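You operate a simulated robot arm through the tools that you are given. There is no shell and no other tool. Be economical: measure what you need, move in short steps, check, and stop when the job is done.

Carry out the task below with a simulated two-armed robot. There is one attempt and no reset: what you move stays moved.

JOB
Shut the tank valve and run the tap dry into the steel cup.
Fine: leave the cup on the sled, back in the middle; spill nothing. Set down upright: steel cup. Where these are worked on the way, their far stop is far enough and under half their travel is too little: bottle sled.

The check looks at the end state, three seconds after you hand in, the way a careful person would. Anything else that was tipped, shoved, dropped, spilled or broken makes it a failure.

ROBOT AND FRAMES
Two 7-joint arms with two-finger parallel grippers on one trunk, on a base that drives. Base frame: it is fixed to the floor where the robot stands at the start and does not move with it; the origin is under the middle of the robot, x ahead of it, y to its left, z up; the surface under the hand at the start is at about z = 785. Units: mm, degrees, N and s.
The left shoulder is at the start at [28, 101, 1291], the right one opposite. With the tool pointing down near the work surface each hand reaches from about 100 to 420 mm from the robot's upright axis, wherever it stands, measured 20 degrees to its own side. Places, roughly: bottle sled [600, -200, 800]; red tank valve [600, 0, 1000]; seat on the sled [600, -200, 800]. Payload 2.4 kg a hand.
The TCP of each hand is the grasp point between the finger pads, 24 mm short of the fingertips. In the tool frame z runs along the fingers and y along their closing line. Largest opening 68 mm; finger width 17, thickness 10; the body of the gripper, 40 by 70 mm, starts 41 mm behind the TCP.
Orientation is told as [roll, pitch, yaw] about the base's x, y, z axes, in that order, counted from this pose: with the fingers straight down and closing along the base's y, the tool's x points along the base's -x, its y along +y and its z along -z.

CONTROLS
- The arms move only by the tool servo_tool. It takes "left_increments", "right_increments" or both (then of equal length, played together; a hand with none holds still); each is a list that holds one entry, the list of rows, each a list of 6 numbers: the shift along the base's x, y, z in cm, then the turn, a rotation vector about the base's x, y, z in degrees. In form: [[[x, y, z, ax, ay, az], ...]]. A call has 1 to 10 rows; each row shifts and turns the commanded pose from where the row before left it. "left_jaw" and "right_jaw" are, for a hand that has rows, the opening in per cent of the stroke, from 0 (shut) to 100 (fully open), set as the call begins (left out, the last holds). Each row takes 0.2 s and may step no farther than 50 mm and 8.6 degrees from the row before; otherwise, or with a gripper value out of range, the whole call is refused. Where a pose cannot be reached the arm comes as near as it can. A force on the tool above 40 N (or 10 N above the force at the start of the call, whichever is more), or a blocked arm, ends the call early, and 0.2 s more pass. Each finger travels about 72 mm/s and halts on what it meets, pressing with about 44 N; the grip force reading is that of the motor and also rises with nothing between the fingers. The clock runs only during rows and for 0.2 s after the last one: add rows that do not move to give the fingers time. The reply holds the time, the measured pose of the TCP, the force on the tool along the base axes, the opening and the grip force, in the units named above and with some noise, with the torque about the TCP (base axes, N m) and any sound that the robot's microphone picked up.
- Cameras (640 x 400 px; columns grow to the right, rows downward): "scene" is now at [107.5, -24.8, 1453.8]; the picture's right is [-0.27, -0.96, 0.00], its down [-0.53, 0.15, -0.84] and it looks along [0.81, -0.23, -0.55] (base axes); focal length 214 px, centre (320, 200). "left" rides on the left gripper at [84, -11, -75] in its tool frame; the picture's right is [0.13, 0.99, 0.00], its down [-0.60, 0.08, -0.79] and it looks along [-0.79, 0.10, 0.61] (tool axes); focal length 251 px, centre (320, 200). "right" rides on the right gripper at [84, 11, -75] in its tool frame; the picture's right is [-0.13, 0.99, 0.00], its down [-0.60, -0.08, -0.79] and it looks along [-0.79, -0.10, 0.61] (tool axes); focal length 251 px, centre (320, 200). There is no depth. A picture from a camera that has moved, and an enlarged one, comes with that camera's place and axes in the base frame and with its lens.
- capture(camera): a new picture of that camera. No time passes.
- slide_trunk(by): slides the trunk up (or, below 0, down) by that many mm; the arms and the scene camera ride with it, the base frame stays. It gives what a move gives, with no picture.
- drive_base(legs): drives the robot by 1 to 6 legs, each [ahead, left, turn to the left] in mm, mm and degrees, along the robot's own axes; the way and the turn of a leg run together, so that a leg with both is an arc; at most 1500 mm and 180 degrees a leg. The arms and the cameras ride along, it lands a little off, and it stops where it bumps. It gives what a move gives.
- pan_tilt(pan, tilt): turns the head with the scene camera to pan (to the left, within 86 degrees either way) and tilt (down, from -29 to 69), counted from straight ahead of the robot. It gives what a move gives.
- close_up(camera, box): a new picture of the part [left, top, right, bottom] of that camera's present view, enlarged. No time passes.
- close_job(): hands the job in; it is judged then, once.

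Go step by step. Nothing tells you exact positions but the pictures and the camera data: compare them with the known pose of the tool, close in by small moves and look again before you grip or let go. The budget is 120 turns and 88 pictures, counting those below and the enlarged ones. Unless the task says otherwise, let go and move clear before handing in, and close with one line.

The tools are called as a command line: name --argument value ..., lists and objects as JSON in quotes. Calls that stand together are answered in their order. servo_tool: Moves the arms, as the interface text tells. Its arguments: {"type":"object","properties":{"left_increments":{"type":"array"},"left_jaw":{"type":"number"},"right_increments":{"type":"array"},"right_jaw":{"type":"number"}},"required":[]} The other tools are called the same way: slide_trunk (by) slides the trunk up or down; drive_base (legs) drives the base; pan_tilt (pan, tilt) turns the head that bears the scene camera; capture (camera) takes a picture; close_up (camera, box) takes an enlarged picture of a part of a camera's view; close_job () hands the job in.

At the start:

```text
time: 0.0
left_tcp_pos: [431.4, 134.8, 1290.3]
left_tcp_rot: [0.0, 0.1, 0.0]
left_wrist_force: [-0.7, -0.2, -0.4]
left_moment: [0.0, 0.01, 0.0]
left_width: 67.8
left_gripper_force: 0.1
right_tcp_pos: [375.9, -247.1, 1388.8]
right_tcp_rot: [0.1, 0.0, 0.0]
right_wrist_force: [-0.1, -0.4, -0.1]
right_moment: [0.01, 0.03, 0.0]
right_width: 68.1
right_gripper_force: 0.1
trunk travel left (down, up): [-504.0, 346.0]
robot x, y, heading: [0.7, 2.4, -0.3]
head pan, tilt: [-15.6, 33.2]
```

scene: 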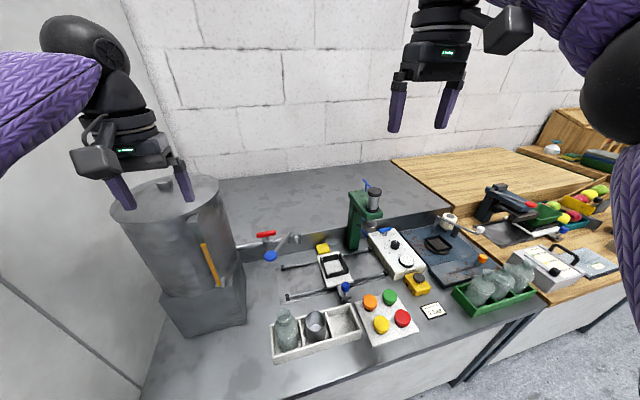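
right: 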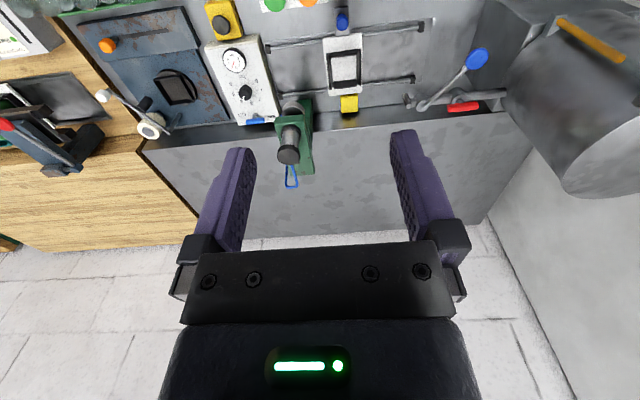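
left: 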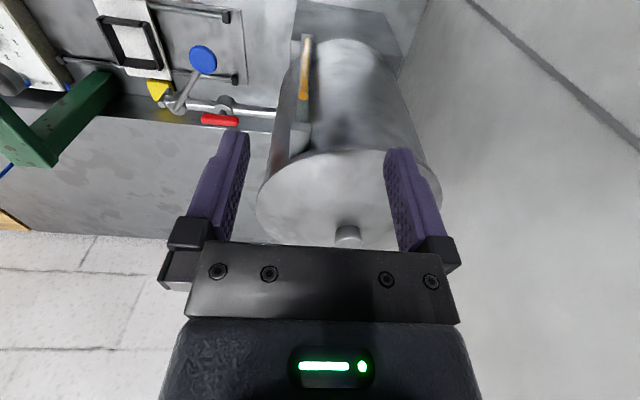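

I see a tank at left with a pipe carrying a red valve and a blue-knobbed tap, a sled on rails, and a tray with a steel cup and a glass bottle. I'll enlarge the relevant parts first.

close_up --camera "scene" --box '[230, 210, 430, 335]'

close_up --camera "scene" --box '[230, 290, 380, 384]'

close_up --camera "left" --box '[60, 0, 340, 175]'

```text
3.20 times, centred on (330, 272) of scene
camera zoom: at [107.5, -24.8, 1453.8], right [-0.27, -0.96, 0.0], down [-0.53, 0.15, -0.84], along [0.81, -0.23, -0.55], focal length 686 px, centre (288, -32)
```

zoom: 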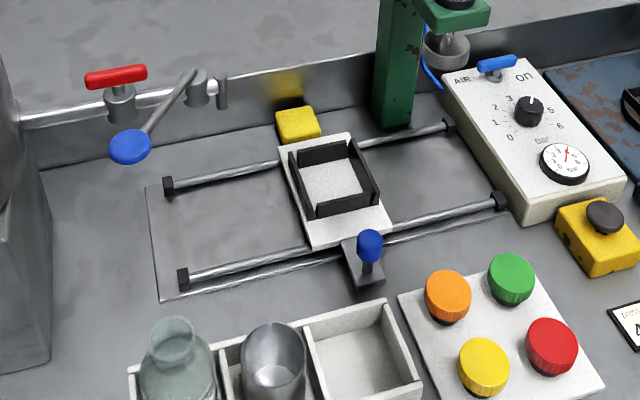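

```text
4.26 times, centred on (305, 337) of scene
camera zoom: at [107.5, -24.8, 1453.8], right [-0.27, -0.96, 0.0], down [-0.53, 0.15, -0.84], along [0.81, -0.23, -0.55], focal length 913 px, centre (384, -383)
```

zoom: 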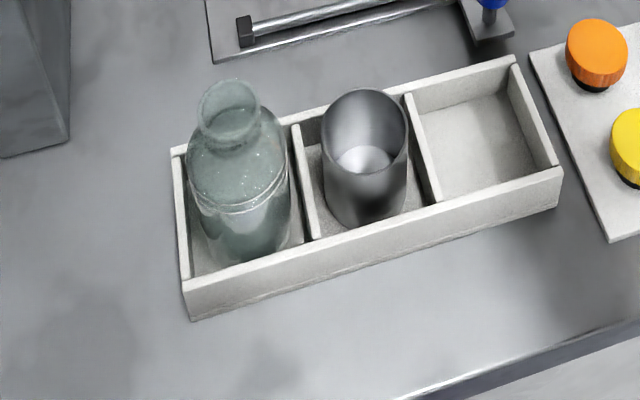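

```text
2.29 times, centred on (200, 88) of left
camera zoom: at [347.0, 122.9, 1365.2], right [-0.13, 0.99, 0.0], down [0.6, 0.08, 0.79], along [0.79, 0.1, -0.61], focal length 575 px, centre (594, 457)
```

zoom: 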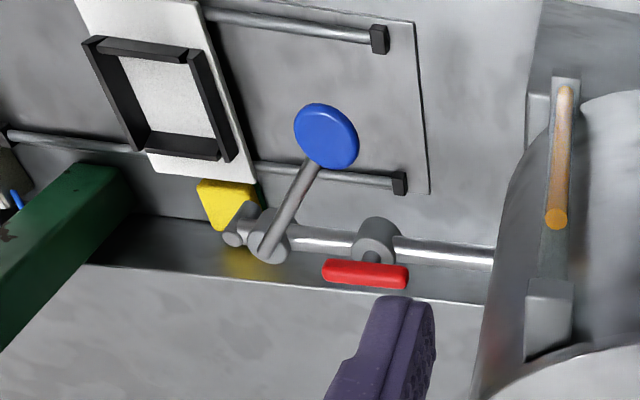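

Triangulating gives the red bar near (605,-3,1026), the tap lever ball near (513,-7,1027) and its pivot near (600,-69,1015). The spout is near (607,-100) and the cup near (397,-97), about 90 tall and 52 wide. Next I check how close the base can drive to the bench.

pan_tilt --pan -10 --tilt 65

capture --camera "scene"

```text
time: 1.0
left_tcp_pos: [429.9, 134.9, 1290.3]
left_tcp_rot: [0.0, 0.2, -0.1]
left_wrist_force: [0.7, -0.2, 0.1]
left_moment: [0.03, 0.0, -0.03]
left_width: 67.9
left_gripper_force: 0.1
right_tcp_pos: [376.8, -249.3, 1388.7]
right_tcp_rot: [0.0, 0.0, 0.2]
right_wrist_force: [0.0, 0.1, -0.6]
right_moment: [0.01, 0.02, 0.01]
right_width: 67.9
right_gripper_force: 0.1
trunk travel left (down, up): [-504.0, 346.0]
robot x, y, heading: [3.3, -1.8, 0.1]
head pan, tilt: [-10.0, 65.0]
```

```text
81 pictures are left
camera scene: at [81.6, -11.4, 1411.1], right [-0.17, -0.98, 0.0], down [-0.89, 0.16, -0.42], along [0.42, -0.07, -0.91], focal length 214 px, centre (320, 200)
```

scene: 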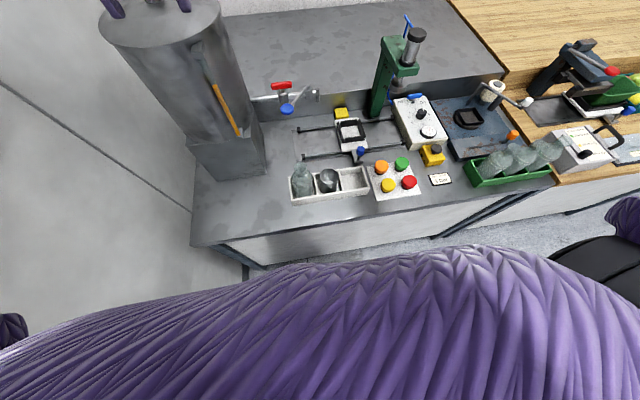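

The bench edge is at about x=290. I pull the left hand back clear of the tank, then sidestep right and creep ahead.

servo_tool --left_increments '[[[-4, 0, 2, 0, 0, 0], [-4, 0, 2, 0, 0, 0], [-2, -2, 2, 0, 0, 0]]]'

drive_base --legs '[[0, -110, 0], [80, 0, 0]]'

```text
time: 1.8
left_tcp_pos: [331.4, 114.9, 1349.1]
left_tcp_rot: [0.0, 0.1, -0.1]
left_wrist_force: [0.2, -0.4, -0.2]
left_moment: [0.02, -0.01, -0.05]
left_width: 68.3
left_gripper_force: 0.0
right_tcp_pos: [376.7, -248.2, 1387.9]
right_tcp_rot: [0.1, 0.0, 0.1]
right_wrist_force: [0.5, -0.3, 0.6]
right_moment: [0.06, -0.01, 0.02]
right_width: 67.9
right_gripper_force: 0.1
trunk travel left (down, up): [-504.0, 346.0]
robot x, y, heading: [1.4, -0.7, -0.1]
head pan, tilt: [-10.0, 65.0]
```

```text
time: 3.8
left_tcp_pos: [398.6, 4.6, 1348.2]
left_tcp_rot: [0.0, 0.0, 0.2]
left_wrist_force: [0.2, 0.8, -0.1]
left_moment: [0.01, 0.01, -0.02]
left_width: 68.2
left_gripper_force: 0.1
right_tcp_pos: [443.6, -358.8, 1389.7]
right_tcp_rot: [0.0, -0.1, 0.2]
right_wrist_force: [0.3, -0.1, -0.3]
right_moment: [0.03, -0.04, -0.01]
right_width: 67.8
right_gripper_force: 0.0
trunk travel left (down, up): [-504.0, 346.0]
robot x, y, heading: [70.2, -112.6, 0.2]
head pan, tilt: [-10.0, 65.0]
stopped in leg 2: the robot was blocked; the commanded pose is now the measured one
```

The bench stops the base at x≈70, so I lower the trunk. That brings the shoulders level with the wrists and stretches the reach.

slide_trunk --by -220

pan_tilt --pan 0 --tilt 35

capture --camera "scene"

```text
time: 6.1
left_tcp_pos: [400.9, 5.2, 1128.0]
left_tcp_rot: [0.0, 0.2, 0.2]
left_wrist_force: [-0.2, 1.3, 0.5]
left_moment: [-0.01, -0.02, -0.02]
left_width: 68.0
left_gripper_force: 0.1
right_tcp_pos: [445.8, -358.4, 1168.3]
right_tcp_rot: [0.0, 0.0, 0.0]
right_wrist_force: [-0.1, 0.5, 0.5]
right_moment: [-0.01, 0.04, -0.02]
right_width: 68.1
right_gripper_force: 0.1
trunk travel left (down, up): [-284.0, 566.0]
robot x, y, heading: [68.4, -108.6, 0.3]
head pan, tilt: [-10.0, 65.0]
```

```text
time: 7.1
left_tcp_pos: [400.6, 5.5, 1128.0]
left_tcp_rot: [0.0, 0.1, 0.2]
left_wrist_force: [0.2, 0.7, -0.1]
left_moment: [0.0, -0.01, -0.02]
left_width: 68.0
left_gripper_force: 0.1
right_tcp_pos: [446.0, -357.2, 1168.9]
right_tcp_rot: [-0.1, 0.0, 0.1]
right_wrist_force: [-1.0, 0.7, 0.3]
right_moment: [-0.02, 0.02, 0.0]
right_width: 67.9
right_gripper_force: 0.0
trunk travel left (down, up): [-284.0, 566.0]
robot x, y, heading: [67.4, -110.4, 0.3]
head pan, tilt: [0.0, 35.0]
```

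```text
80 pictures are left
camera scene: at [211.3, -112.4, 1229.2], right [0.0, -1.0, 0.0], down [-0.57, 0.0, -0.82], along [0.82, 0.0, -0.57], focal length 214 px, centre (320, 200)
```

scene: 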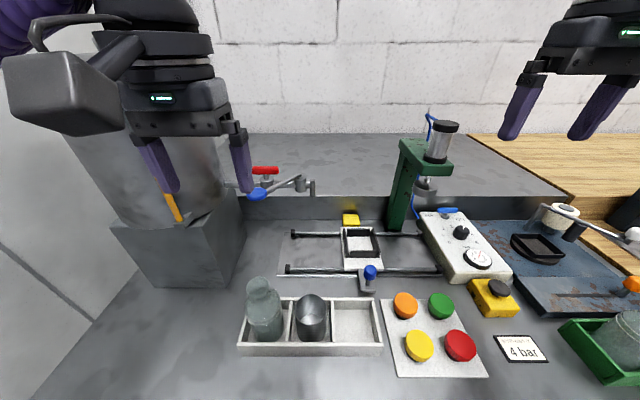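

Good vantage. I zoom in on the valve, tap and sled.

close_up --camera "scene" --box '[230, 150, 350, 225]'

close_up --camera "scene" --box '[240, 200, 440, 325]'

close_up --camera "scene" --box '[230, 265, 390, 365]'

```text
5.33 times, centred on (290, 188) of scene
camera zoom: at [211.3, -112.4, 1229.2], right [0.0, -1.0, 0.0], down [-0.57, 0.0, -0.82], along [0.82, 0.0, -0.57], focal length 1144 px, centre (480, 267)
```

zoom: 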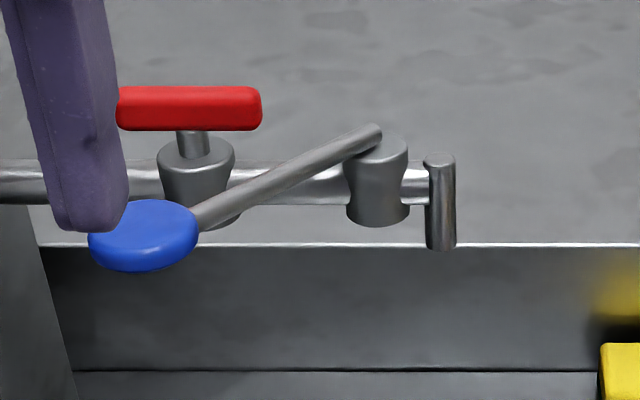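

```text
3.20 times, centred on (340, 262) of scene
camera zoom: at [211.3, -112.4, 1229.2], right [0.0, -1.0, 0.0], down [-0.57, 0.0, -0.82], along [0.82, 0.0, -0.57], focal length 686 px, centre (256, 0)
```

zoom: 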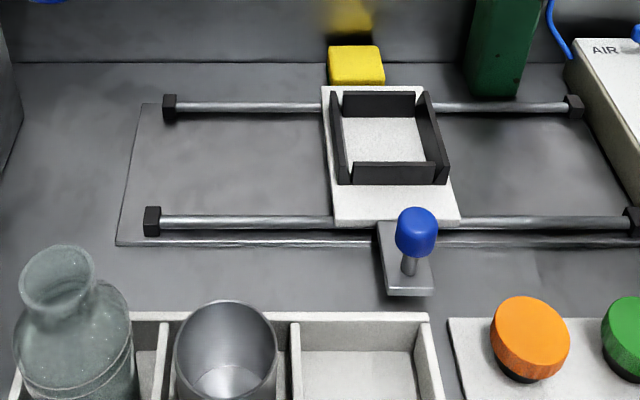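

```text
4.00 times, centred on (310, 315) of scene
camera zoom: at [211.3, -112.4, 1229.2], right [0.0, -1.0, 0.0], down [-0.57, 0.0, -0.82], along [0.82, 0.0, -0.57], focal length 858 px, centre (360, -260)
```

zoom: 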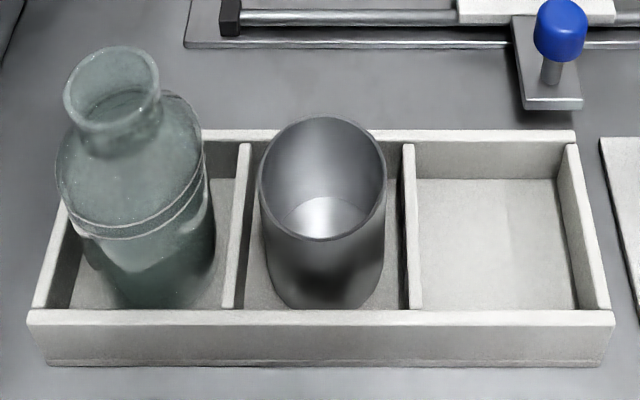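

The red bar lies along the pipe, so the valve is open, and it needs a quarter turn. The tap lever should swing toward the robot's right. I bring the left hand over the red bar to test the reach.

servo_tool --left_increments '[[[5, -0.3, 0, 0, 0, 0], [5, -0.3, 0, 0, 0, 0], [5, 0, 0, 0, 0, 0], [5, 0, 0, 0, 0, 0], [0.4, 0, 0, 0, 0, 0]]]' --left_jaw 70

capture --camera "left"

capture --camera "scene"

```text
time: 8.3
left_tcp_pos: [528.0, -9.7, 1115.6]
left_tcp_rot: [0.0, 0.1, 0.1]
left_wrist_force: [-0.7, -0.4, 0.9]
left_moment: [0.01, -0.04, -0.02]
left_width: 47.5
left_gripper_force: 0.0
left hand out of reach, approached as far as the arm can: row 3, 4, 5
right_tcp_pos: [445.8, -358.1, 1169.0]
right_tcp_rot: [0.0, 0.0, 0.2]
right_wrist_force: [0.6, -0.2, -0.5]
right_moment: [0.02, -0.03, -0.01]
right_width: 67.8
right_gripper_force: 0.2
trunk travel left (down, up): [-284.0, 566.0]
robot x, y, heading: [67.4, -112.6, 0.1]
head pan, tilt: [0.0, 35.0]
```

```text
76 pictures are left
camera left: at [443.3, -20.8, 1189.2], right [-0.13, 0.99, 0.0], down [0.6, 0.08, 0.79], along [0.79, 0.1, -0.61], focal length 251 px, centre (320, 200)
```

left: 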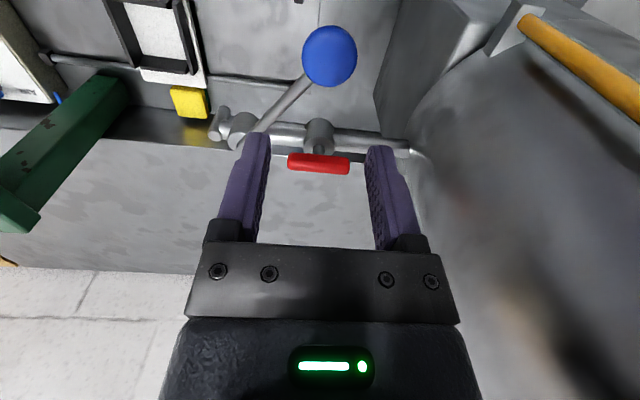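

```text
75 pictures are left
camera scene: at [211.5, -112.4, 1229.2], right [0.0, -1.0, 0.0], down [-0.57, 0.0, -0.82], along [0.82, 0.0, -0.57], focal length 214 px, centre (320, 200)
```

scene: 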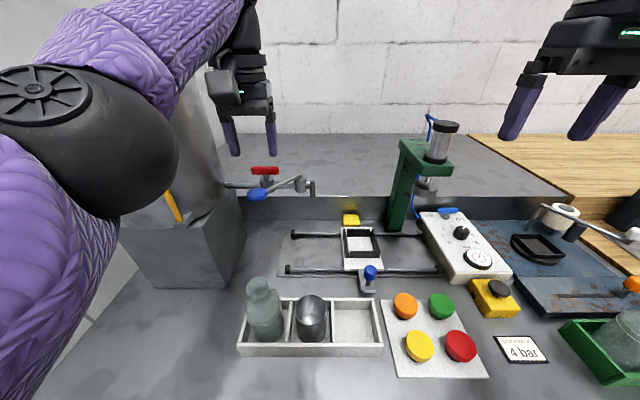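

A vertical tool reaches only x≈528 at this height. I raise the trunk to bring the shoulder level with the wrist, then add a slight forward tilt.

slide_trunk --by 160

servo_tool --left_increments '[[[0, 0, -3, 0, -8, 0], [0, 0, -3, 0, -8, 0], [0, 0, -3, 0, 0, 0], [0, 0, -3, 0, 0, 0]]]' --left_jaw 0

```text
time: 10.1
left_tcp_pos: [502.7, -9.9, 1307.6]
left_tcp_rot: [0.0, -4.3, 0.2]
left_wrist_force: [0.5, 0.3, 0.2]
left_moment: [0.02, 0.03, 0.0]
left_width: 47.6
left_gripper_force: 0.0
right_tcp_pos: [445.5, -359.5, 1328.2]
right_tcp_rot: [0.1, 0.0, 0.1]
right_wrist_force: [1.0, 0.2, 0.1]
right_moment: [-0.02, -0.01, -0.01]
right_width: 67.9
right_gripper_force: 0.1
trunk travel left (down, up): [-444.0, 406.0]
robot x, y, heading: [67.0, -111.0, 0.1]
head pan, tilt: [0.0, 35.0]
```

```text
time: 11.1
left_tcp_pos: [503.8, -7.3, 1185.6]
left_tcp_rot: [-0.2, -20.3, 0.4]
left_wrist_force: [-0.7, -1.0, -0.7]
left_moment: [-0.01, -0.03, 0.0]
left_width: 0.2
left_gripper_force: 24.2
right_tcp_pos: [445.1, -357.6, 1329.1]
right_tcp_rot: [0.0, 0.0, 0.1]
right_wrist_force: [-0.9, 0.4, 0.3]
right_moment: [0.01, -0.05, -0.01]
right_width: 68.0
right_gripper_force: 0.0
trunk travel left (down, up): [-444.0, 406.0]
robot x, y, heading: [71.9, -111.4, 0.0]
head pan, tilt: [0.0, 35.0]
```

The tilt is -20° and the pose tracks the command. I move forward above the front side of the bar's right end.

servo_tool --left_increments '[[[3.5, -0.6, -1, 0, 0, 0], [3.3, -0.6, -1, 0, 0, 0], [0, 0, -4, 0, 0, 0]]]'

capture --camera "left"

capture --camera "scene"

```text
time: 11.9
left_tcp_pos: [571.4, -20.6, 1127.0]
left_tcp_rot: [-0.2, -20.3, 0.2]
left_wrist_force: [0.1, 0.3, 0.2]
left_moment: [-0.02, 0.0, -0.02]
left_width: 0.0
left_gripper_force: 23.9
right_tcp_pos: [446.0, -358.1, 1327.9]
right_tcp_rot: [-0.1, 0.1, 0.2]
right_wrist_force: [1.0, 0.6, -0.3]
right_moment: [0.0, 0.01, 0.01]
right_width: 67.9
right_gripper_force: 0.2
trunk travel left (down, up): [-444.0, 406.0]
robot x, y, heading: [71.0, -110.1, 0.3]
head pan, tilt: [0.0, 35.0]
```

```text
74 pictures are left
camera left: at [466.6, -33.3, 1167.9], right [-0.12, 0.99, -0.05], down [0.29, 0.08, 0.95], along [0.95, 0.1, -0.3], focal length 251 px, centre (320, 200)
```

left: 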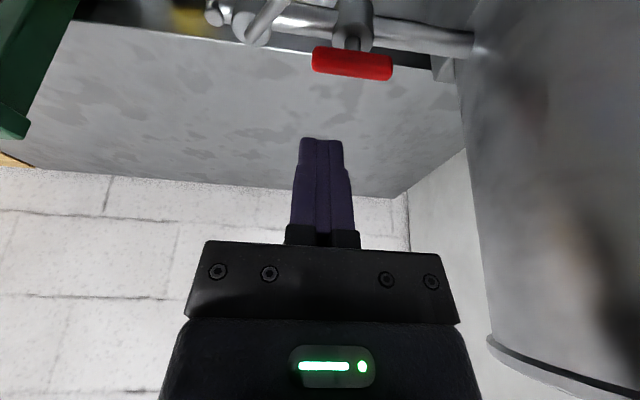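

```text
73 pictures are left
camera scene: at [185.5, -112.2, 1390.6], right [0.0, -1.0, 0.0], down [-0.57, 0.0, -0.82], along [0.82, 0.0, -0.57], focal length 214 px, centre (320, 200)
```

scene: 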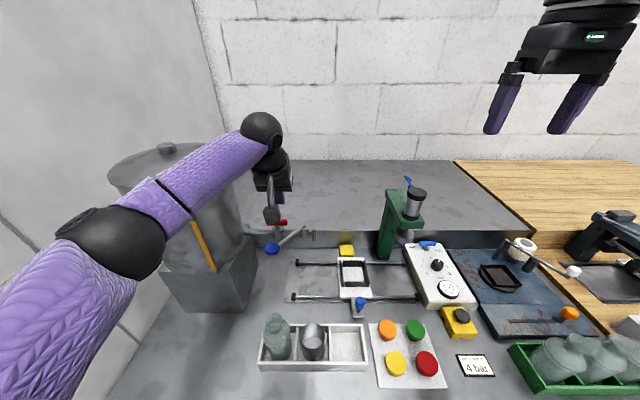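

The wrist view confirms the bar at (605,-1,~1023). I descend in front of its right end and push it round anticlockwise in an arc.

servo_tool --left_increments '[[[0, 0, -4.5, 0, 0, 0], [0, 0, -4.4, 0, 0, 0], [0, 0, 0, 0, 0, 0]]]'

capture --camera "left"

close_up --camera "scene" --box '[220, 170, 340, 270]'

```text
time: 12.7
left_tcp_pos: [569.3, -19.6, 1037.8]
left_tcp_rot: [-0.1, -20.3, 0.2]
left_wrist_force: [-1.0, 0.4, 0.0]
left_moment: [0.02, 0.04, 0.04]
left_width: 0.2
left_gripper_force: 23.3
right_tcp_pos: [446.1, -358.6, 1328.4]
right_tcp_rot: [0.0, 0.0, 0.1]
right_wrist_force: [0.3, 0.3, -0.3]
right_moment: [0.01, 0.02, -0.01]
right_width: 67.7
right_gripper_force: 0.2
trunk travel left (down, up): [-444.0, 406.0]
robot x, y, heading: [70.1, -110.2, -0.1]
head pan, tilt: [0.0, 35.0]
```

```text
72 pictures are left
camera left: at [464.3, -31.9, 1078.5], right [-0.12, 0.99, -0.05], down [0.29, 0.08, 0.95], along [0.95, 0.1, -0.3], focal length 251 px, centre (320, 200)
```

left: 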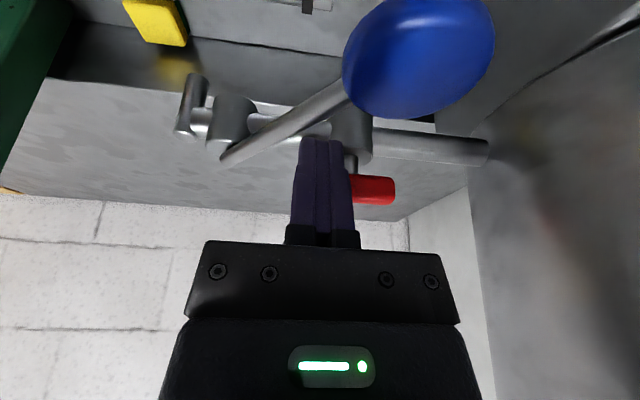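

```text
4.00 times, centred on (280, 220) of scene
camera zoom: at [185.3, -112.5, 1390.7], right [0.0, -1.0, 0.0], down [-0.57, 0.0, -0.82], along [0.82, 0.0, -0.57], focal length 858 px, centre (480, 120)
```

zoom: 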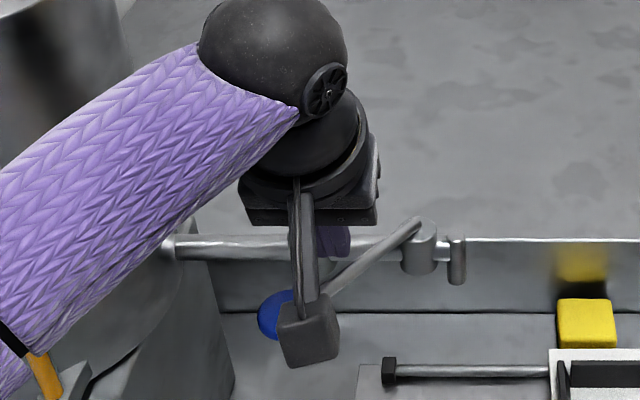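

servo_tool --left_increments '[[[1.07, -0.04, 0, 0, 0, 0], [0.5, -0.38, 0, 0, 0, 0], [0.6, -0.23, 0, 0, 0, 0], [0.64, -0.06, 0, 0, 0, 0], [0.64, 0.1, 0, 0, 0, 0], [0.59, 0.26, 0, 0, 0, 0], [0.5, 0.41, 0, 0, 0, 0]]]'

capture --camera "left"

```text
time: 13.3
left_tcp_pos: [579.0, -20.8, 1033.8]
left_tcp_rot: [0.4, -19.3, 0.4]
left_wrist_force: [-16.6, -0.6, -5.9]
left_moment: [-0.02, 0.36, 0.06]
left_width: 0.2
left_gripper_force: 23.2
right_tcp_pos: [443.4, -356.8, 1328.2]
right_tcp_rot: [0.0, -0.1, 0.2]
right_wrist_force: [0.0, -0.5, 0.0]
right_moment: [-0.02, -0.02, -0.01]
right_width: 68.0
right_gripper_force: 0.1
trunk travel left (down, up): [-444.0, 406.0]
robot x, y, heading: [66.2, -111.1, 0.3]
head pan, tilt: [0.0, 35.0]
stopped in row 3 (left hand): the force on the tool passed its limit at 47 N (the readings are from after the stop); the commanded pose is now the measured one
```

```text
70 pictures are left
camera left: at [475.3, -34.4, 1077.5], right [-0.13, 0.99, -0.04], down [0.31, 0.08, 0.95], along [0.94, 0.11, -0.32], focal length 251 px, centre (320, 200)
```

left: 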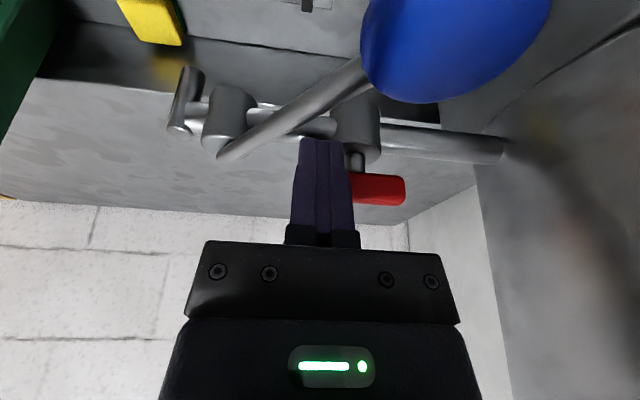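

The bar sits against a stop in that direction, so it closes clockwise. I back off and move to its left end.

servo_tool --left_increments '[[[-1.2, 0, 0.4, 0, -1, 0], [0, 1.8, 0, 0, 0, 0], [0, 1.9, 0, 0, 0, 0], [0, 0, 0, 0, 0, 0]]]'

capture --camera "left"

```text
time: 14.3
left_tcp_pos: [571.6, 15.5, 1040.0]
left_tcp_rot: [0.2, -20.3, 0.4]
left_wrist_force: [-0.4, 0.4, 0.0]
left_moment: [0.0, 0.01, -0.03]
left_width: 0.0
left_gripper_force: 23.7
right_tcp_pos: [447.0, -357.5, 1329.0]
right_tcp_rot: [0.0, -0.1, 0.3]
right_wrist_force: [0.1, -0.2, 0.4]
right_moment: [0.0, 0.03, 0.01]
right_width: 68.1
right_gripper_force: 0.0
trunk travel left (down, up): [-444.0, 406.0]
robot x, y, heading: [67.4, -113.5, 0.5]
head pan, tilt: [0.0, 35.0]
```

```text
69 pictures are left
camera left: at [467.2, 2.6, 1080.7], right [-0.13, 0.99, -0.04], down [0.29, 0.08, 0.95], along [0.95, 0.11, -0.3], focal length 251 px, centre (320, 200)
```

left: 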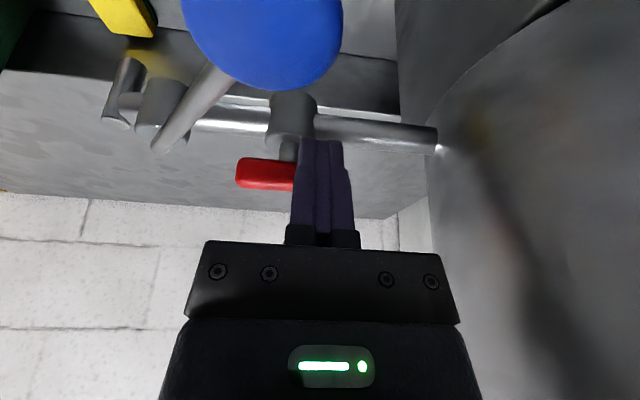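

servo_tool --left_increments '[[[0.8, 0.05, -0.2, 0, 0, 0], [0.5, 0.38, 0, 0, 0, 0], [0.6, 0.23, 0, 0, 0, 0], [0.64, 0.06, 0, 0, 0, 0], [0.64, -0.1, 0, 0, 0, 0], [0.59, -0.26, 0, 0, 0, 0], [0.5, -0.41, 0, 0, 0, 0]]]'

capture --camera "left"

```text
time: 15.9
left_tcp_pos: [613.4, 18.5, 1036.9]
left_tcp_rot: [0.3, -20.4, 0.5]
left_wrist_force: [-5.9, 9.5, -0.3]
left_moment: [-0.01, 0.01, -0.17]
left_width: 0.0
left_gripper_force: 24.0
right_tcp_pos: [445.8, -355.4, 1329.3]
right_tcp_rot: [-0.2, -0.1, 0.3]
right_wrist_force: [-0.4, 0.1, -0.6]
right_moment: [-0.02, 0.02, 0.02]
right_width: 68.0
right_gripper_force: 0.0
trunk travel left (down, up): [-444.0, 406.0]
robot x, y, heading: [67.2, -112.8, 0.2]
head pan, tilt: [0.0, 35.0]
```

```text
68 pictures are left
camera left: at [507.9, 4.9, 1076.8], right [-0.13, 0.99, -0.04], down [0.29, 0.08, 0.95], along [0.95, 0.11, -0.3], focal length 251 px, centre (320, 200)
```

left: 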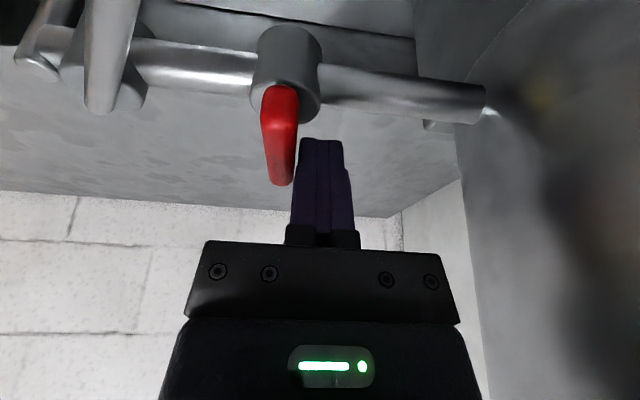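

The bar is nearly across the pipe. I nudge it to its stop.

servo_tool --left_increments '[[[0.1, -0.4, 0, 0, 0, 0], [0, -0.4, 0, 0, 0, 0], [0, -0.4, 0, 0, 0, 0]]]'

capture --camera "left"

```text
time: 16.6
left_tcp_pos: [614.2, 17.9, 1035.5]
left_tcp_rot: [0.9, -20.4, 0.9]
left_wrist_force: [-3.1, 17.3, 2.5]
left_moment: [-0.07, 0.06, -0.2]
left_width: 0.2
left_gripper_force: 23.7
right_tcp_pos: [446.1, -352.9, 1328.2]
right_tcp_rot: [-0.1, 0.0, 0.6]
right_wrist_force: [-0.5, -0.1, 0.1]
right_moment: [0.03, 0.0, -0.02]
right_width: 67.6
right_gripper_force: 0.0
trunk travel left (down, up): [-444.0, 406.0]
robot x, y, heading: [69.5, -108.6, 0.8]
head pan, tilt: [0.0, 35.0]
stopped in row 3 (left hand): the force on the tool passed its limit at 42 N (the readings are from after the stop); the commanded pose is now the measured one
```

```text
67 pictures are left
camera left: at [508.5, 3.0, 1076.6], right [-0.14, 0.99, -0.03], down [0.29, 0.07, 0.95], along [0.95, 0.13, -0.3], focal length 251 px, centre (320, 200)
```

left: 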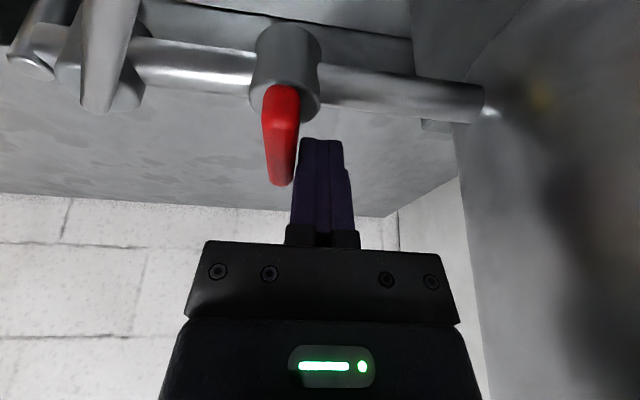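

The valve is now hard against its shut stop. I retract the left hand well clear and bring the right hand over the cup with a 30° forward tilt.

servo_tool --left_increments '[[[0, 0.8, 0.5, 0, 0, 0], [0, 0, 5, 0, 0, 0], [-1, 0, 5, 0, 0, 0], [-5, 0, 3, 0, 0, 0], [-5, 2, 3, 0, 0, 0], [-5, 4, 3, 0, 8, 0], [-5, 4, 2, 0, 8, 0], [-3, 4, 0, 0, 4, 0]]]'

servo_tool --right_increments '[[[-2, 4, -4, 0, -7.5, 0], [-2, 4, -4, 0, -7.5, 0], [-2, 4, -4, 0, -7.5, 0], [-2, 4, -4, 0, -7.5, 0], [0, 4, -4, 0, 0, 0], [0, 4, -4, 0, 0, 0], [0, 1.2, -4, 0, 0, 0], [0, 0, -4, 0, 0, 0]]]' --right_jaw 94

capture --camera "right"

capture --camera "scene"

```text
refused: row 3 steps farther than a row can; nothing moved
```

```text
refused: row 1 steps farther than a row can; nothing moved
```

```text
66 pictures are left
camera right: at [363.0, -343.8, 1404.8], right [0.12, 0.99, 0.0], down [0.6, -0.07, 0.79], along [0.79, -0.1, -0.61], focal length 251 px, centre (320, 200)
```

right: 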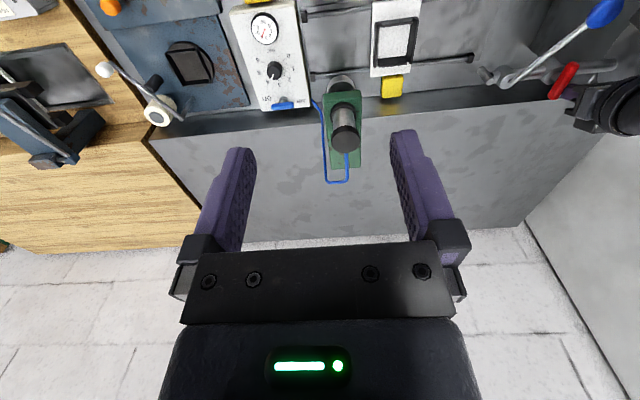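

```text
65 pictures are left
camera scene: at [183.9, -109.2, 1390.7], right [0.01, -1.0, 0.0], down [-0.57, -0.01, -0.82], along [0.82, 0.01, -0.57], focal length 214 px, centre (320, 200)
```

scene: 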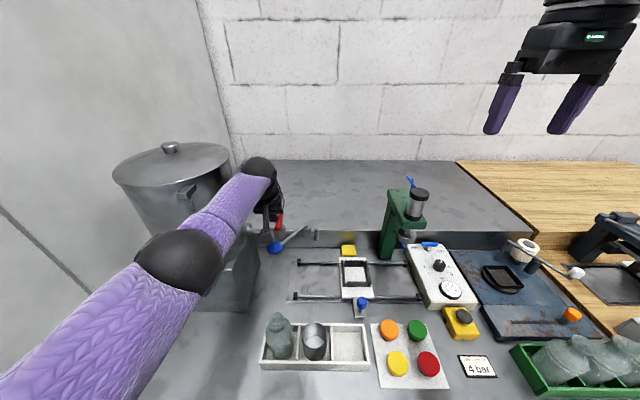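

Row steps were over 50 mm; I resend with shorter ones, left hand first.

servo_tool --left_increments '[[[0, 0.8, 0.5, 0, 0, 0], [0, 0, 4.8, 0, 0, 0], [-0.5, 0, 4.8, 0, 0, 0], [-4, 0, 2.5, 0, 0, 0], [-4, 0, 2.5, 0, 0, 0], [-4, 0, 2.5, 0, 7, 0], [-4, 0, 2.5, 0, 7, 0], [-4.5, 0, 0, 0, 6, 0]]]'

servo_tool --right_increments '[[[-1, 3, -3.7, 0, -7.5, 0], [-1, 3, -3.7, 0, -7.5, 0], [-1, 3, -3.7, 0, -7.5, 0], [-1, 3, -3.7, 0, -7.5, 0], [-1, 3, -3.7, 0, 0, 0], [-1, 3, -3.7, 0, 0, 0], [-1, 3, -3.7, 0, 0, 0], [0, 3, -3.7, 0, 0, 0], [0, 2, -3.7, 0, 0, 0]]]' --right_jaw 94

capture --camera "right"

capture --camera "scene"

```text
time: 18.4
left_tcp_pos: [405.7, 22.0, 1238.6]
left_tcp_rot: [0.9, -0.4, 0.9]
left_wrist_force: [0.0, -0.2, -0.4]
left_moment: [-0.02, -0.02, 0.0]
left_width: 0.1
left_gripper_force: 22.9
right_tcp_pos: [445.9, -355.9, 1329.2]
right_tcp_rot: [0.0, 0.1, 0.5]
right_wrist_force: [0.4, -0.3, 0.2]
right_moment: [0.03, 0.01, 0.03]
right_width: 67.7
right_gripper_force: 0.0
trunk travel left (down, up): [-444.0, 406.0]
robot x, y, heading: [72.4, -111.8, 0.1]
head pan, tilt: [0.0, 35.0]
```

```text
time: 20.4
left_tcp_pos: [404.6, 19.3, 1239.0]
left_tcp_rot: [0.8, -0.5, 0.7]
left_wrist_force: [0.9, -0.4, 1.0]
left_moment: [-0.01, 0.02, 0.04]
left_width: 0.0
left_gripper_force: 23.5
right_tcp_pos: [377.2, -96.7, 994.8]
right_tcp_rot: [-0.2, -30.0, 0.5]
right_wrist_force: [-0.1, -0.4, -0.1]
right_moment: [0.01, -0.03, 0.02]
right_width: 63.9
right_gripper_force: 0.1
trunk travel left (down, up): [-444.0, 406.0]
robot x, y, heading: [70.5, -112.8, 0.6]
head pan, tilt: [0.0, 35.0]
```

```text
64 pictures are left
camera right: at [267.4, -86.0, 1018.4], right [0.11, 0.99, 0.06], down [0.13, -0.07, 0.99], along [0.99, -0.1, -0.13], focal length 251 px, centre (320, 200)
```

right: 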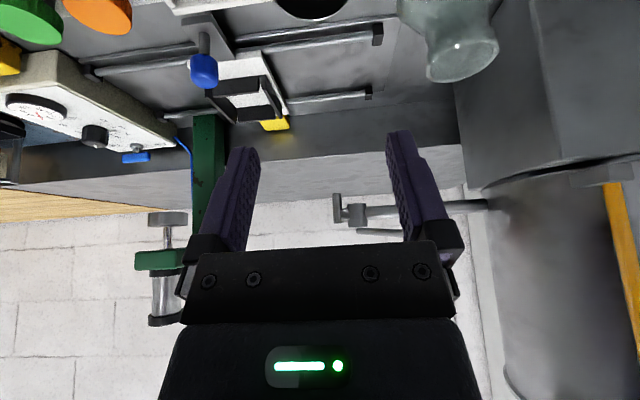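

```text
63 pictures are left
camera scene: at [184.6, -110.9, 1390.7], right [0.01, -1.0, 0.0], down [-0.57, 0.0, -0.82], along [0.82, 0.01, -0.57], focal length 214 px, centre (320, 200)
```

scene: 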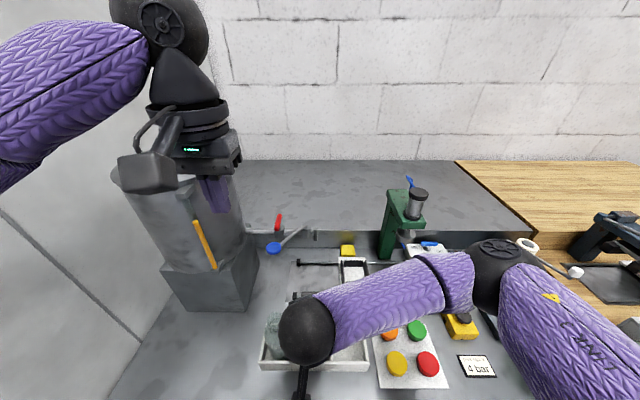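

The cup's axis refines to about (406,-96), rim near z=867, with tray walls near 828, so the fingertips must stay above those. I lower partway and check.

servo_tool --right_increments '[[[1, 0, -4, 0, 0, 0], [1, 0, -4, 0, 0, 0]]]'

capture --camera "right"

capture --camera "scene"

capture --camera "left"

```text
time: 21.0
left_tcp_pos: [406.1, 20.9, 1238.0]
left_tcp_rot: [0.9, -0.4, 0.7]
left_wrist_force: [0.0, -0.2, -0.9]
left_moment: [0.03, -0.02, 0.0]
left_width: 0.1
left_gripper_force: 24.2
right_tcp_pos: [397.3, -95.1, 914.9]
right_tcp_rot: [-0.3, -30.0, 0.7]
right_wrist_force: [0.8, -0.6, -1.0]
right_moment: [-0.01, 0.01, -0.03]
right_width: 64.3
right_gripper_force: 0.1
trunk travel left (down, up): [-444.0, 406.0]
robot x, y, heading: [71.8, -109.8, 0.3]
head pan, tilt: [0.0, 35.0]
```

```text
62 pictures are left
camera right: at [287.6, -85.4, 938.4], right [0.1, 0.99, 0.06], down [0.13, -0.07, 0.99], along [0.99, -0.1, -0.13], focal length 251 px, centre (320, 200)
```

right: 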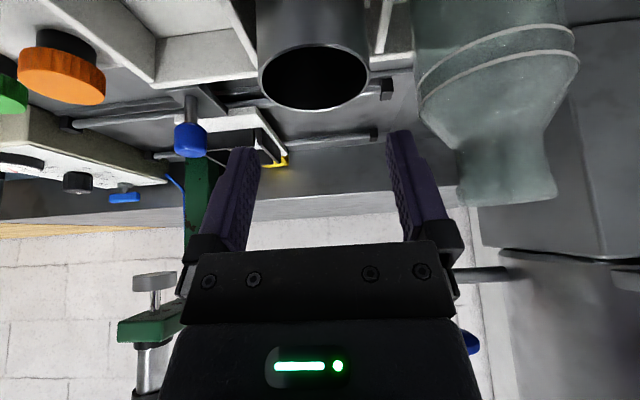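

```text
61 pictures are left
camera scene: at [184.7, -111.1, 1390.6], right [0.01, -1.0, 0.0], down [-0.57, 0.0, -0.82], along [0.82, 0.01, -0.57], focal length 214 px, centre (320, 200)
```

scene: 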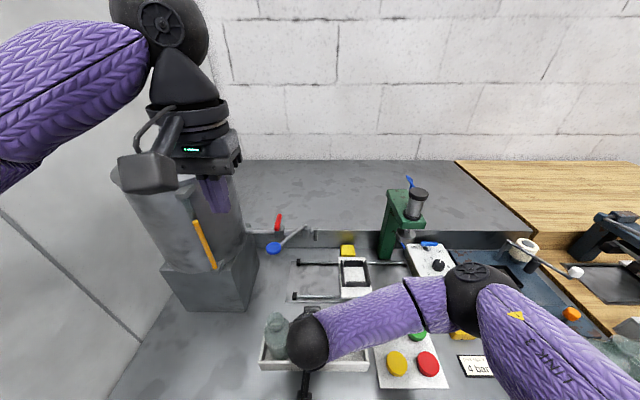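

```text
60 pictures are left
camera left: at [321.2, 6.0, 1311.9], right [-0.14, 0.99, 0.01], down [0.6, 0.07, 0.8], along [0.79, 0.12, -0.6], focal length 251 px, centre (320, 200)
```

left: 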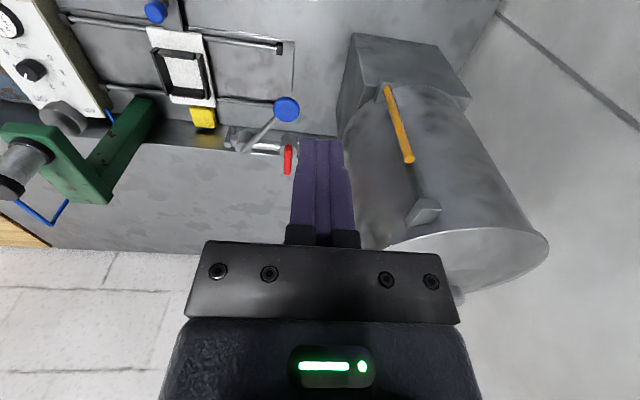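

The cup centre reads (402,-97), rim ~864. The bottle is close on the left side, so I narrow the jaws to 60 mm and lower in small steps.

servo_tool --right_increments '[[[0.25, -0.16, 0, 0, 0, 0], [0, 0, -2, 0, 0, 0], [0, 0, 0, 0, 0, 0]]]' --right_jaw 89

capture --camera "right"

```text
time: 21.8
left_tcp_pos: [404.9, 20.5, 1238.4]
left_tcp_rot: [0.9, -0.3, 0.7]
left_wrist_force: [0.4, -0.1, 0.3]
left_moment: [0.0, 0.02, -0.03]
left_width: 0.0
left_gripper_force: 23.1
right_tcp_pos: [400.7, -95.8, 895.5]
right_tcp_rot: [-0.2, -30.1, 0.6]
right_wrist_force: [-1.1, -1.2, -0.3]
right_moment: [0.03, 0.02, 0.0]
right_width: 60.4
right_gripper_force: 0.1
trunk travel left (down, up): [-444.0, 406.0]
robot x, y, heading: [67.8, -113.4, 0.4]
head pan, tilt: [0.0, 35.0]
```

```text
59 pictures are left
camera right: at [290.4, -87.0, 919.1], right [0.1, 0.99, 0.06], down [0.13, -0.07, 0.99], along [0.99, -0.1, -0.13], focal length 251 px, centre (320, 200)
```

right: 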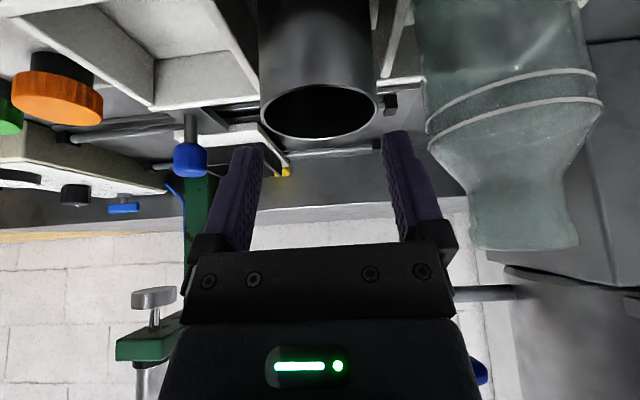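

Alignment is good (cup at 401,-96.3). I lower to grasp height.

servo_tool --right_increments '[[[0, -0.05, -1.3, 0, 0, 0], [0, 0, -1.3, 0, 0, 0], [0, 0, -1.2, 0, 0, 0], [0, 0, 0, 0, 0, 0]]]'

capture --camera "right"

```text
time: 22.8
left_tcp_pos: [405.6, 19.3, 1238.5]
left_tcp_rot: [0.8, -0.4, 0.7]
left_wrist_force: [-0.7, 0.3, -0.2]
left_moment: [0.03, 0.05, 0.01]
left_width: 0.0
left_gripper_force: 23.6
right_tcp_pos: [399.3, -98.0, 858.9]
right_tcp_rot: [-0.3, -30.1, 0.4]
right_wrist_force: [0.3, -0.5, 0.7]
right_moment: [0.0, -0.01, 0.0]
right_width: 60.7
right_gripper_force: 0.0
trunk travel left (down, up): [-444.0, 406.0]
robot x, y, heading: [69.7, -109.6, 0.4]
head pan, tilt: [0.0, 35.0]
```

```text
58 pictures are left
camera right: at [289.6, -88.5, 881.9], right [0.11, 0.99, 0.06], down [0.13, -0.07, 0.99], along [0.99, -0.1, -0.13], focal length 251 px, centre (320, 200)
```

right: 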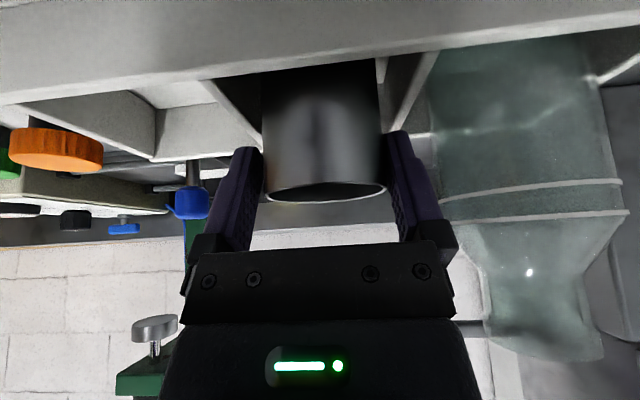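

The cup sits centred between the fingers and the tips are above the dividers. I close the grip.

servo_tool --right_increments '[[[0, 0, 0, 0, 0, 0], [0, 0, 0, 0, 0, 0], [0, 0, 0, 0, 0, 0]]]' --right_jaw 0

capture --camera "right"

```text
time: 23.6
left_tcp_pos: [405.5, 20.1, 1237.6]
left_tcp_rot: [0.8, -0.3, 0.7]
left_wrist_force: [0.2, -0.5, -0.7]
left_moment: [0.0, 0.01, -0.03]
left_width: 0.0
left_gripper_force: 23.4
right_tcp_pos: [400.7, -97.2, 857.9]
right_tcp_rot: [-0.5, -30.0, 0.5]
right_wrist_force: [-0.3, -0.1, -0.2]
right_moment: [0.03, 0.01, -0.02]
right_width: 54.5
right_gripper_force: 43.7
trunk travel left (down, up): [-444.0, 406.0]
robot x, y, heading: [68.3, -113.6, 0.6]
head pan, tilt: [0.0, 35.0]
```

```text
57 pictures are left
camera right: at [289.7, -88.5, 882.1], right [0.11, 0.99, 0.06], down [0.13, -0.07, 0.99], along [0.99, -0.1, -0.13], focal length 251 px, centre (320, 200)
```

right: 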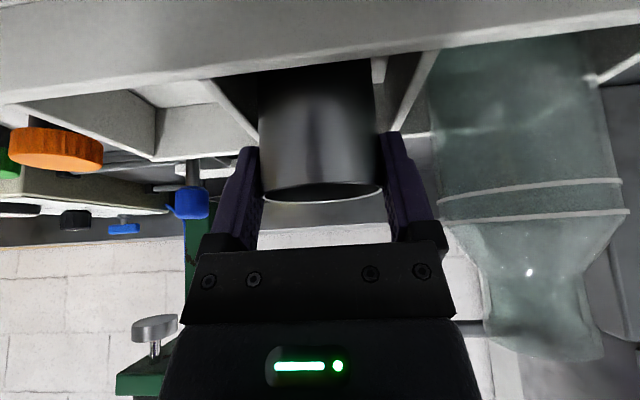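

Held at 54.5 mm. I lift straight up.

servo_tool --right_increments '[[[0, 0, 1.5, 0, 0, 0], [0, 0, 2.5, 0, 0, 0], [0, 0, 2.5, 0, 0, 0], [0, 0, 2.5, 0, 0, 0], [0, -1, 2, 0, 0, 0]]]'

capture --camera "right"

capture --camera "scene"

```text
time: 24.8
left_tcp_pos: [404.9, 19.6, 1237.4]
left_tcp_rot: [0.9, -0.5, 0.7]
left_wrist_force: [-0.5, -0.2, 1.1]
left_moment: [0.0, 0.04, 0.02]
left_width: 0.0
left_gripper_force: 23.5
right_tcp_pos: [399.1, -106.9, 967.2]
right_tcp_rot: [-0.3, -30.0, 0.5]
right_wrist_force: [0.7, -1.0, -0.1]
right_moment: [0.0, 0.01, -0.01]
right_width: 0.1
right_gripper_force: 24.7
trunk travel left (down, up): [-444.0, 406.0]
robot x, y, heading: [69.8, -111.2, 0.5]
head pan, tilt: [0.0, 35.0]
```

```text
56 pictures are left
camera right: at [289.7, -97.6, 990.4], right [0.11, 0.99, 0.06], down [0.13, -0.07, 0.99], along [0.99, -0.1, -0.13], focal length 251 px, centre (320, 200)
```

right: 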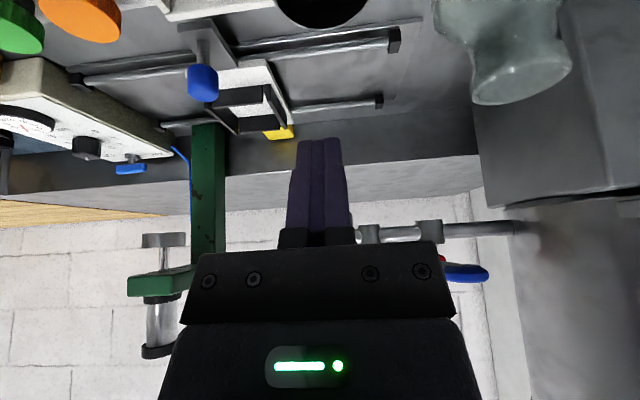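

```text
55 pictures are left
camera scene: at [184.5, -111.3, 1390.7], right [0.01, -1.0, 0.0], down [-0.57, 0.0, -0.82], along [0.82, 0.01, -0.57], focal length 214 px, centre (320, 200)
```

scene: 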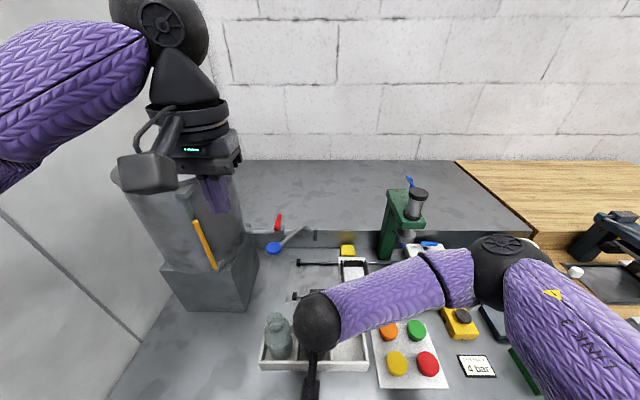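

The cup slipped out of the fingers and is still in the tray. I pull back to see how it sits.

servo_tool --right_increments '[[[-4, -0.5, 0, 0, 0, 0], [-4, -0.5, 0, 0, 0, 0], [-3, 0, 0, 0, 0, 0]]]' --right_jaw 89

capture --camera "right"

capture --camera "scene"

```text
time: 25.6
left_tcp_pos: [406.6, 20.7, 1238.8]
left_tcp_rot: [0.8, -0.3, 0.8]
left_wrist_force: [-0.6, 0.1, 0.0]
left_moment: [-0.01, -0.03, 0.01]
left_width: 0.1
left_gripper_force: 23.4
right_tcp_pos: [287.1, -117.2, 967.3]
right_tcp_rot: [-0.4, -29.9, 0.6]
right_wrist_force: [-0.7, 0.6, 0.1]
right_moment: [0.02, 0.04, -0.05]
right_width: 60.5
right_gripper_force: 0.0
trunk travel left (down, up): [-444.0, 406.0]
robot x, y, heading: [68.1, -108.1, 0.6]
head pan, tilt: [0.0, 35.0]
```

```text
54 pictures are left
camera right: at [178.2, -108.3, 992.5], right [0.11, 0.99, 0.06], down [0.13, -0.07, 0.99], along [0.99, -0.1, -0.13], focal length 251 px, centre (320, 200)
```

right: 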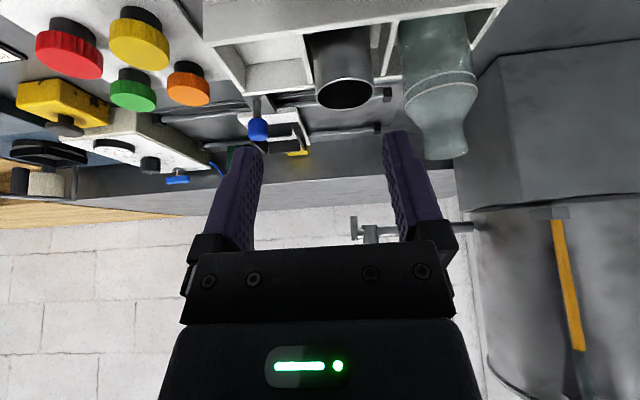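

```text
53 pictures are left
camera scene: at [184.4, -110.9, 1390.7], right [0.01, -1.0, 0.0], down [-0.57, 0.0, -0.82], along [0.82, 0.01, -0.57], focal length 214 px, centre (320, 200)
```

scene: 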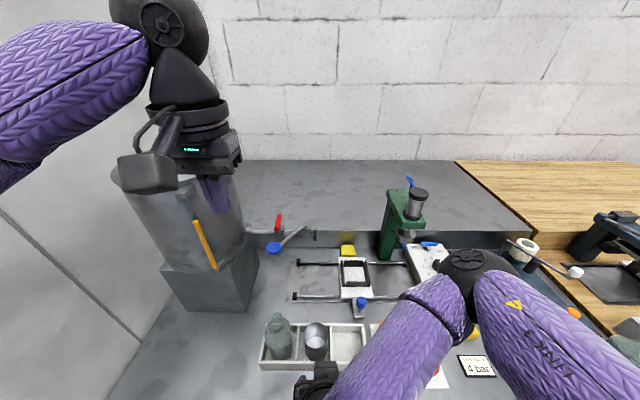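

close_up --camera "scene" --box '[250, 290, 390, 378]'

close_up --camera "right" --box '[200, 0, 520, 200]'

```text
4.55 times, centred on (320, 334) of scene
camera zoom: at [184.4, -110.9, 1390.7], right [0.01, -1.0, 0.0], down [-0.57, 0.0, -0.82], along [0.82, 0.01, -0.57], focal length 975 px, centre (320, -409)
```

zoom: 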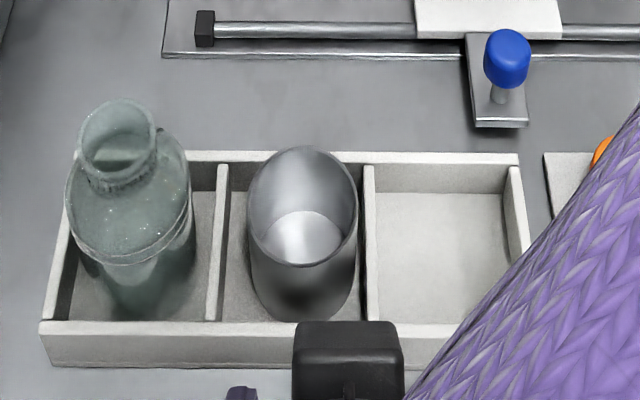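

```text
2.00 times, centred on (360, 100) of right
camera zoom: at [178.2, -108.3, 992.5], right [0.11, 0.99, 0.06], down [0.13, -0.07, 0.99], along [0.99, -0.1, -0.13], focal length 503 px, centre (240, 400)
```

zoom: 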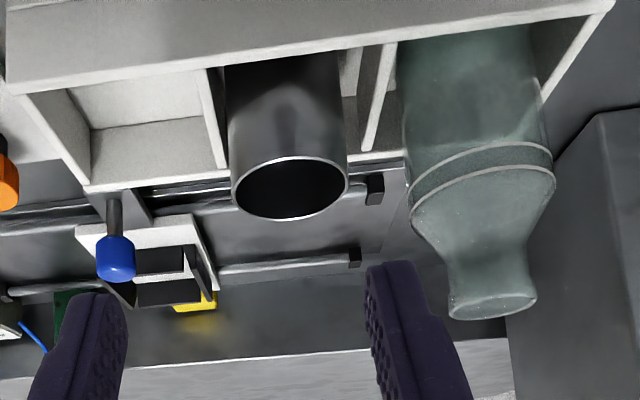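

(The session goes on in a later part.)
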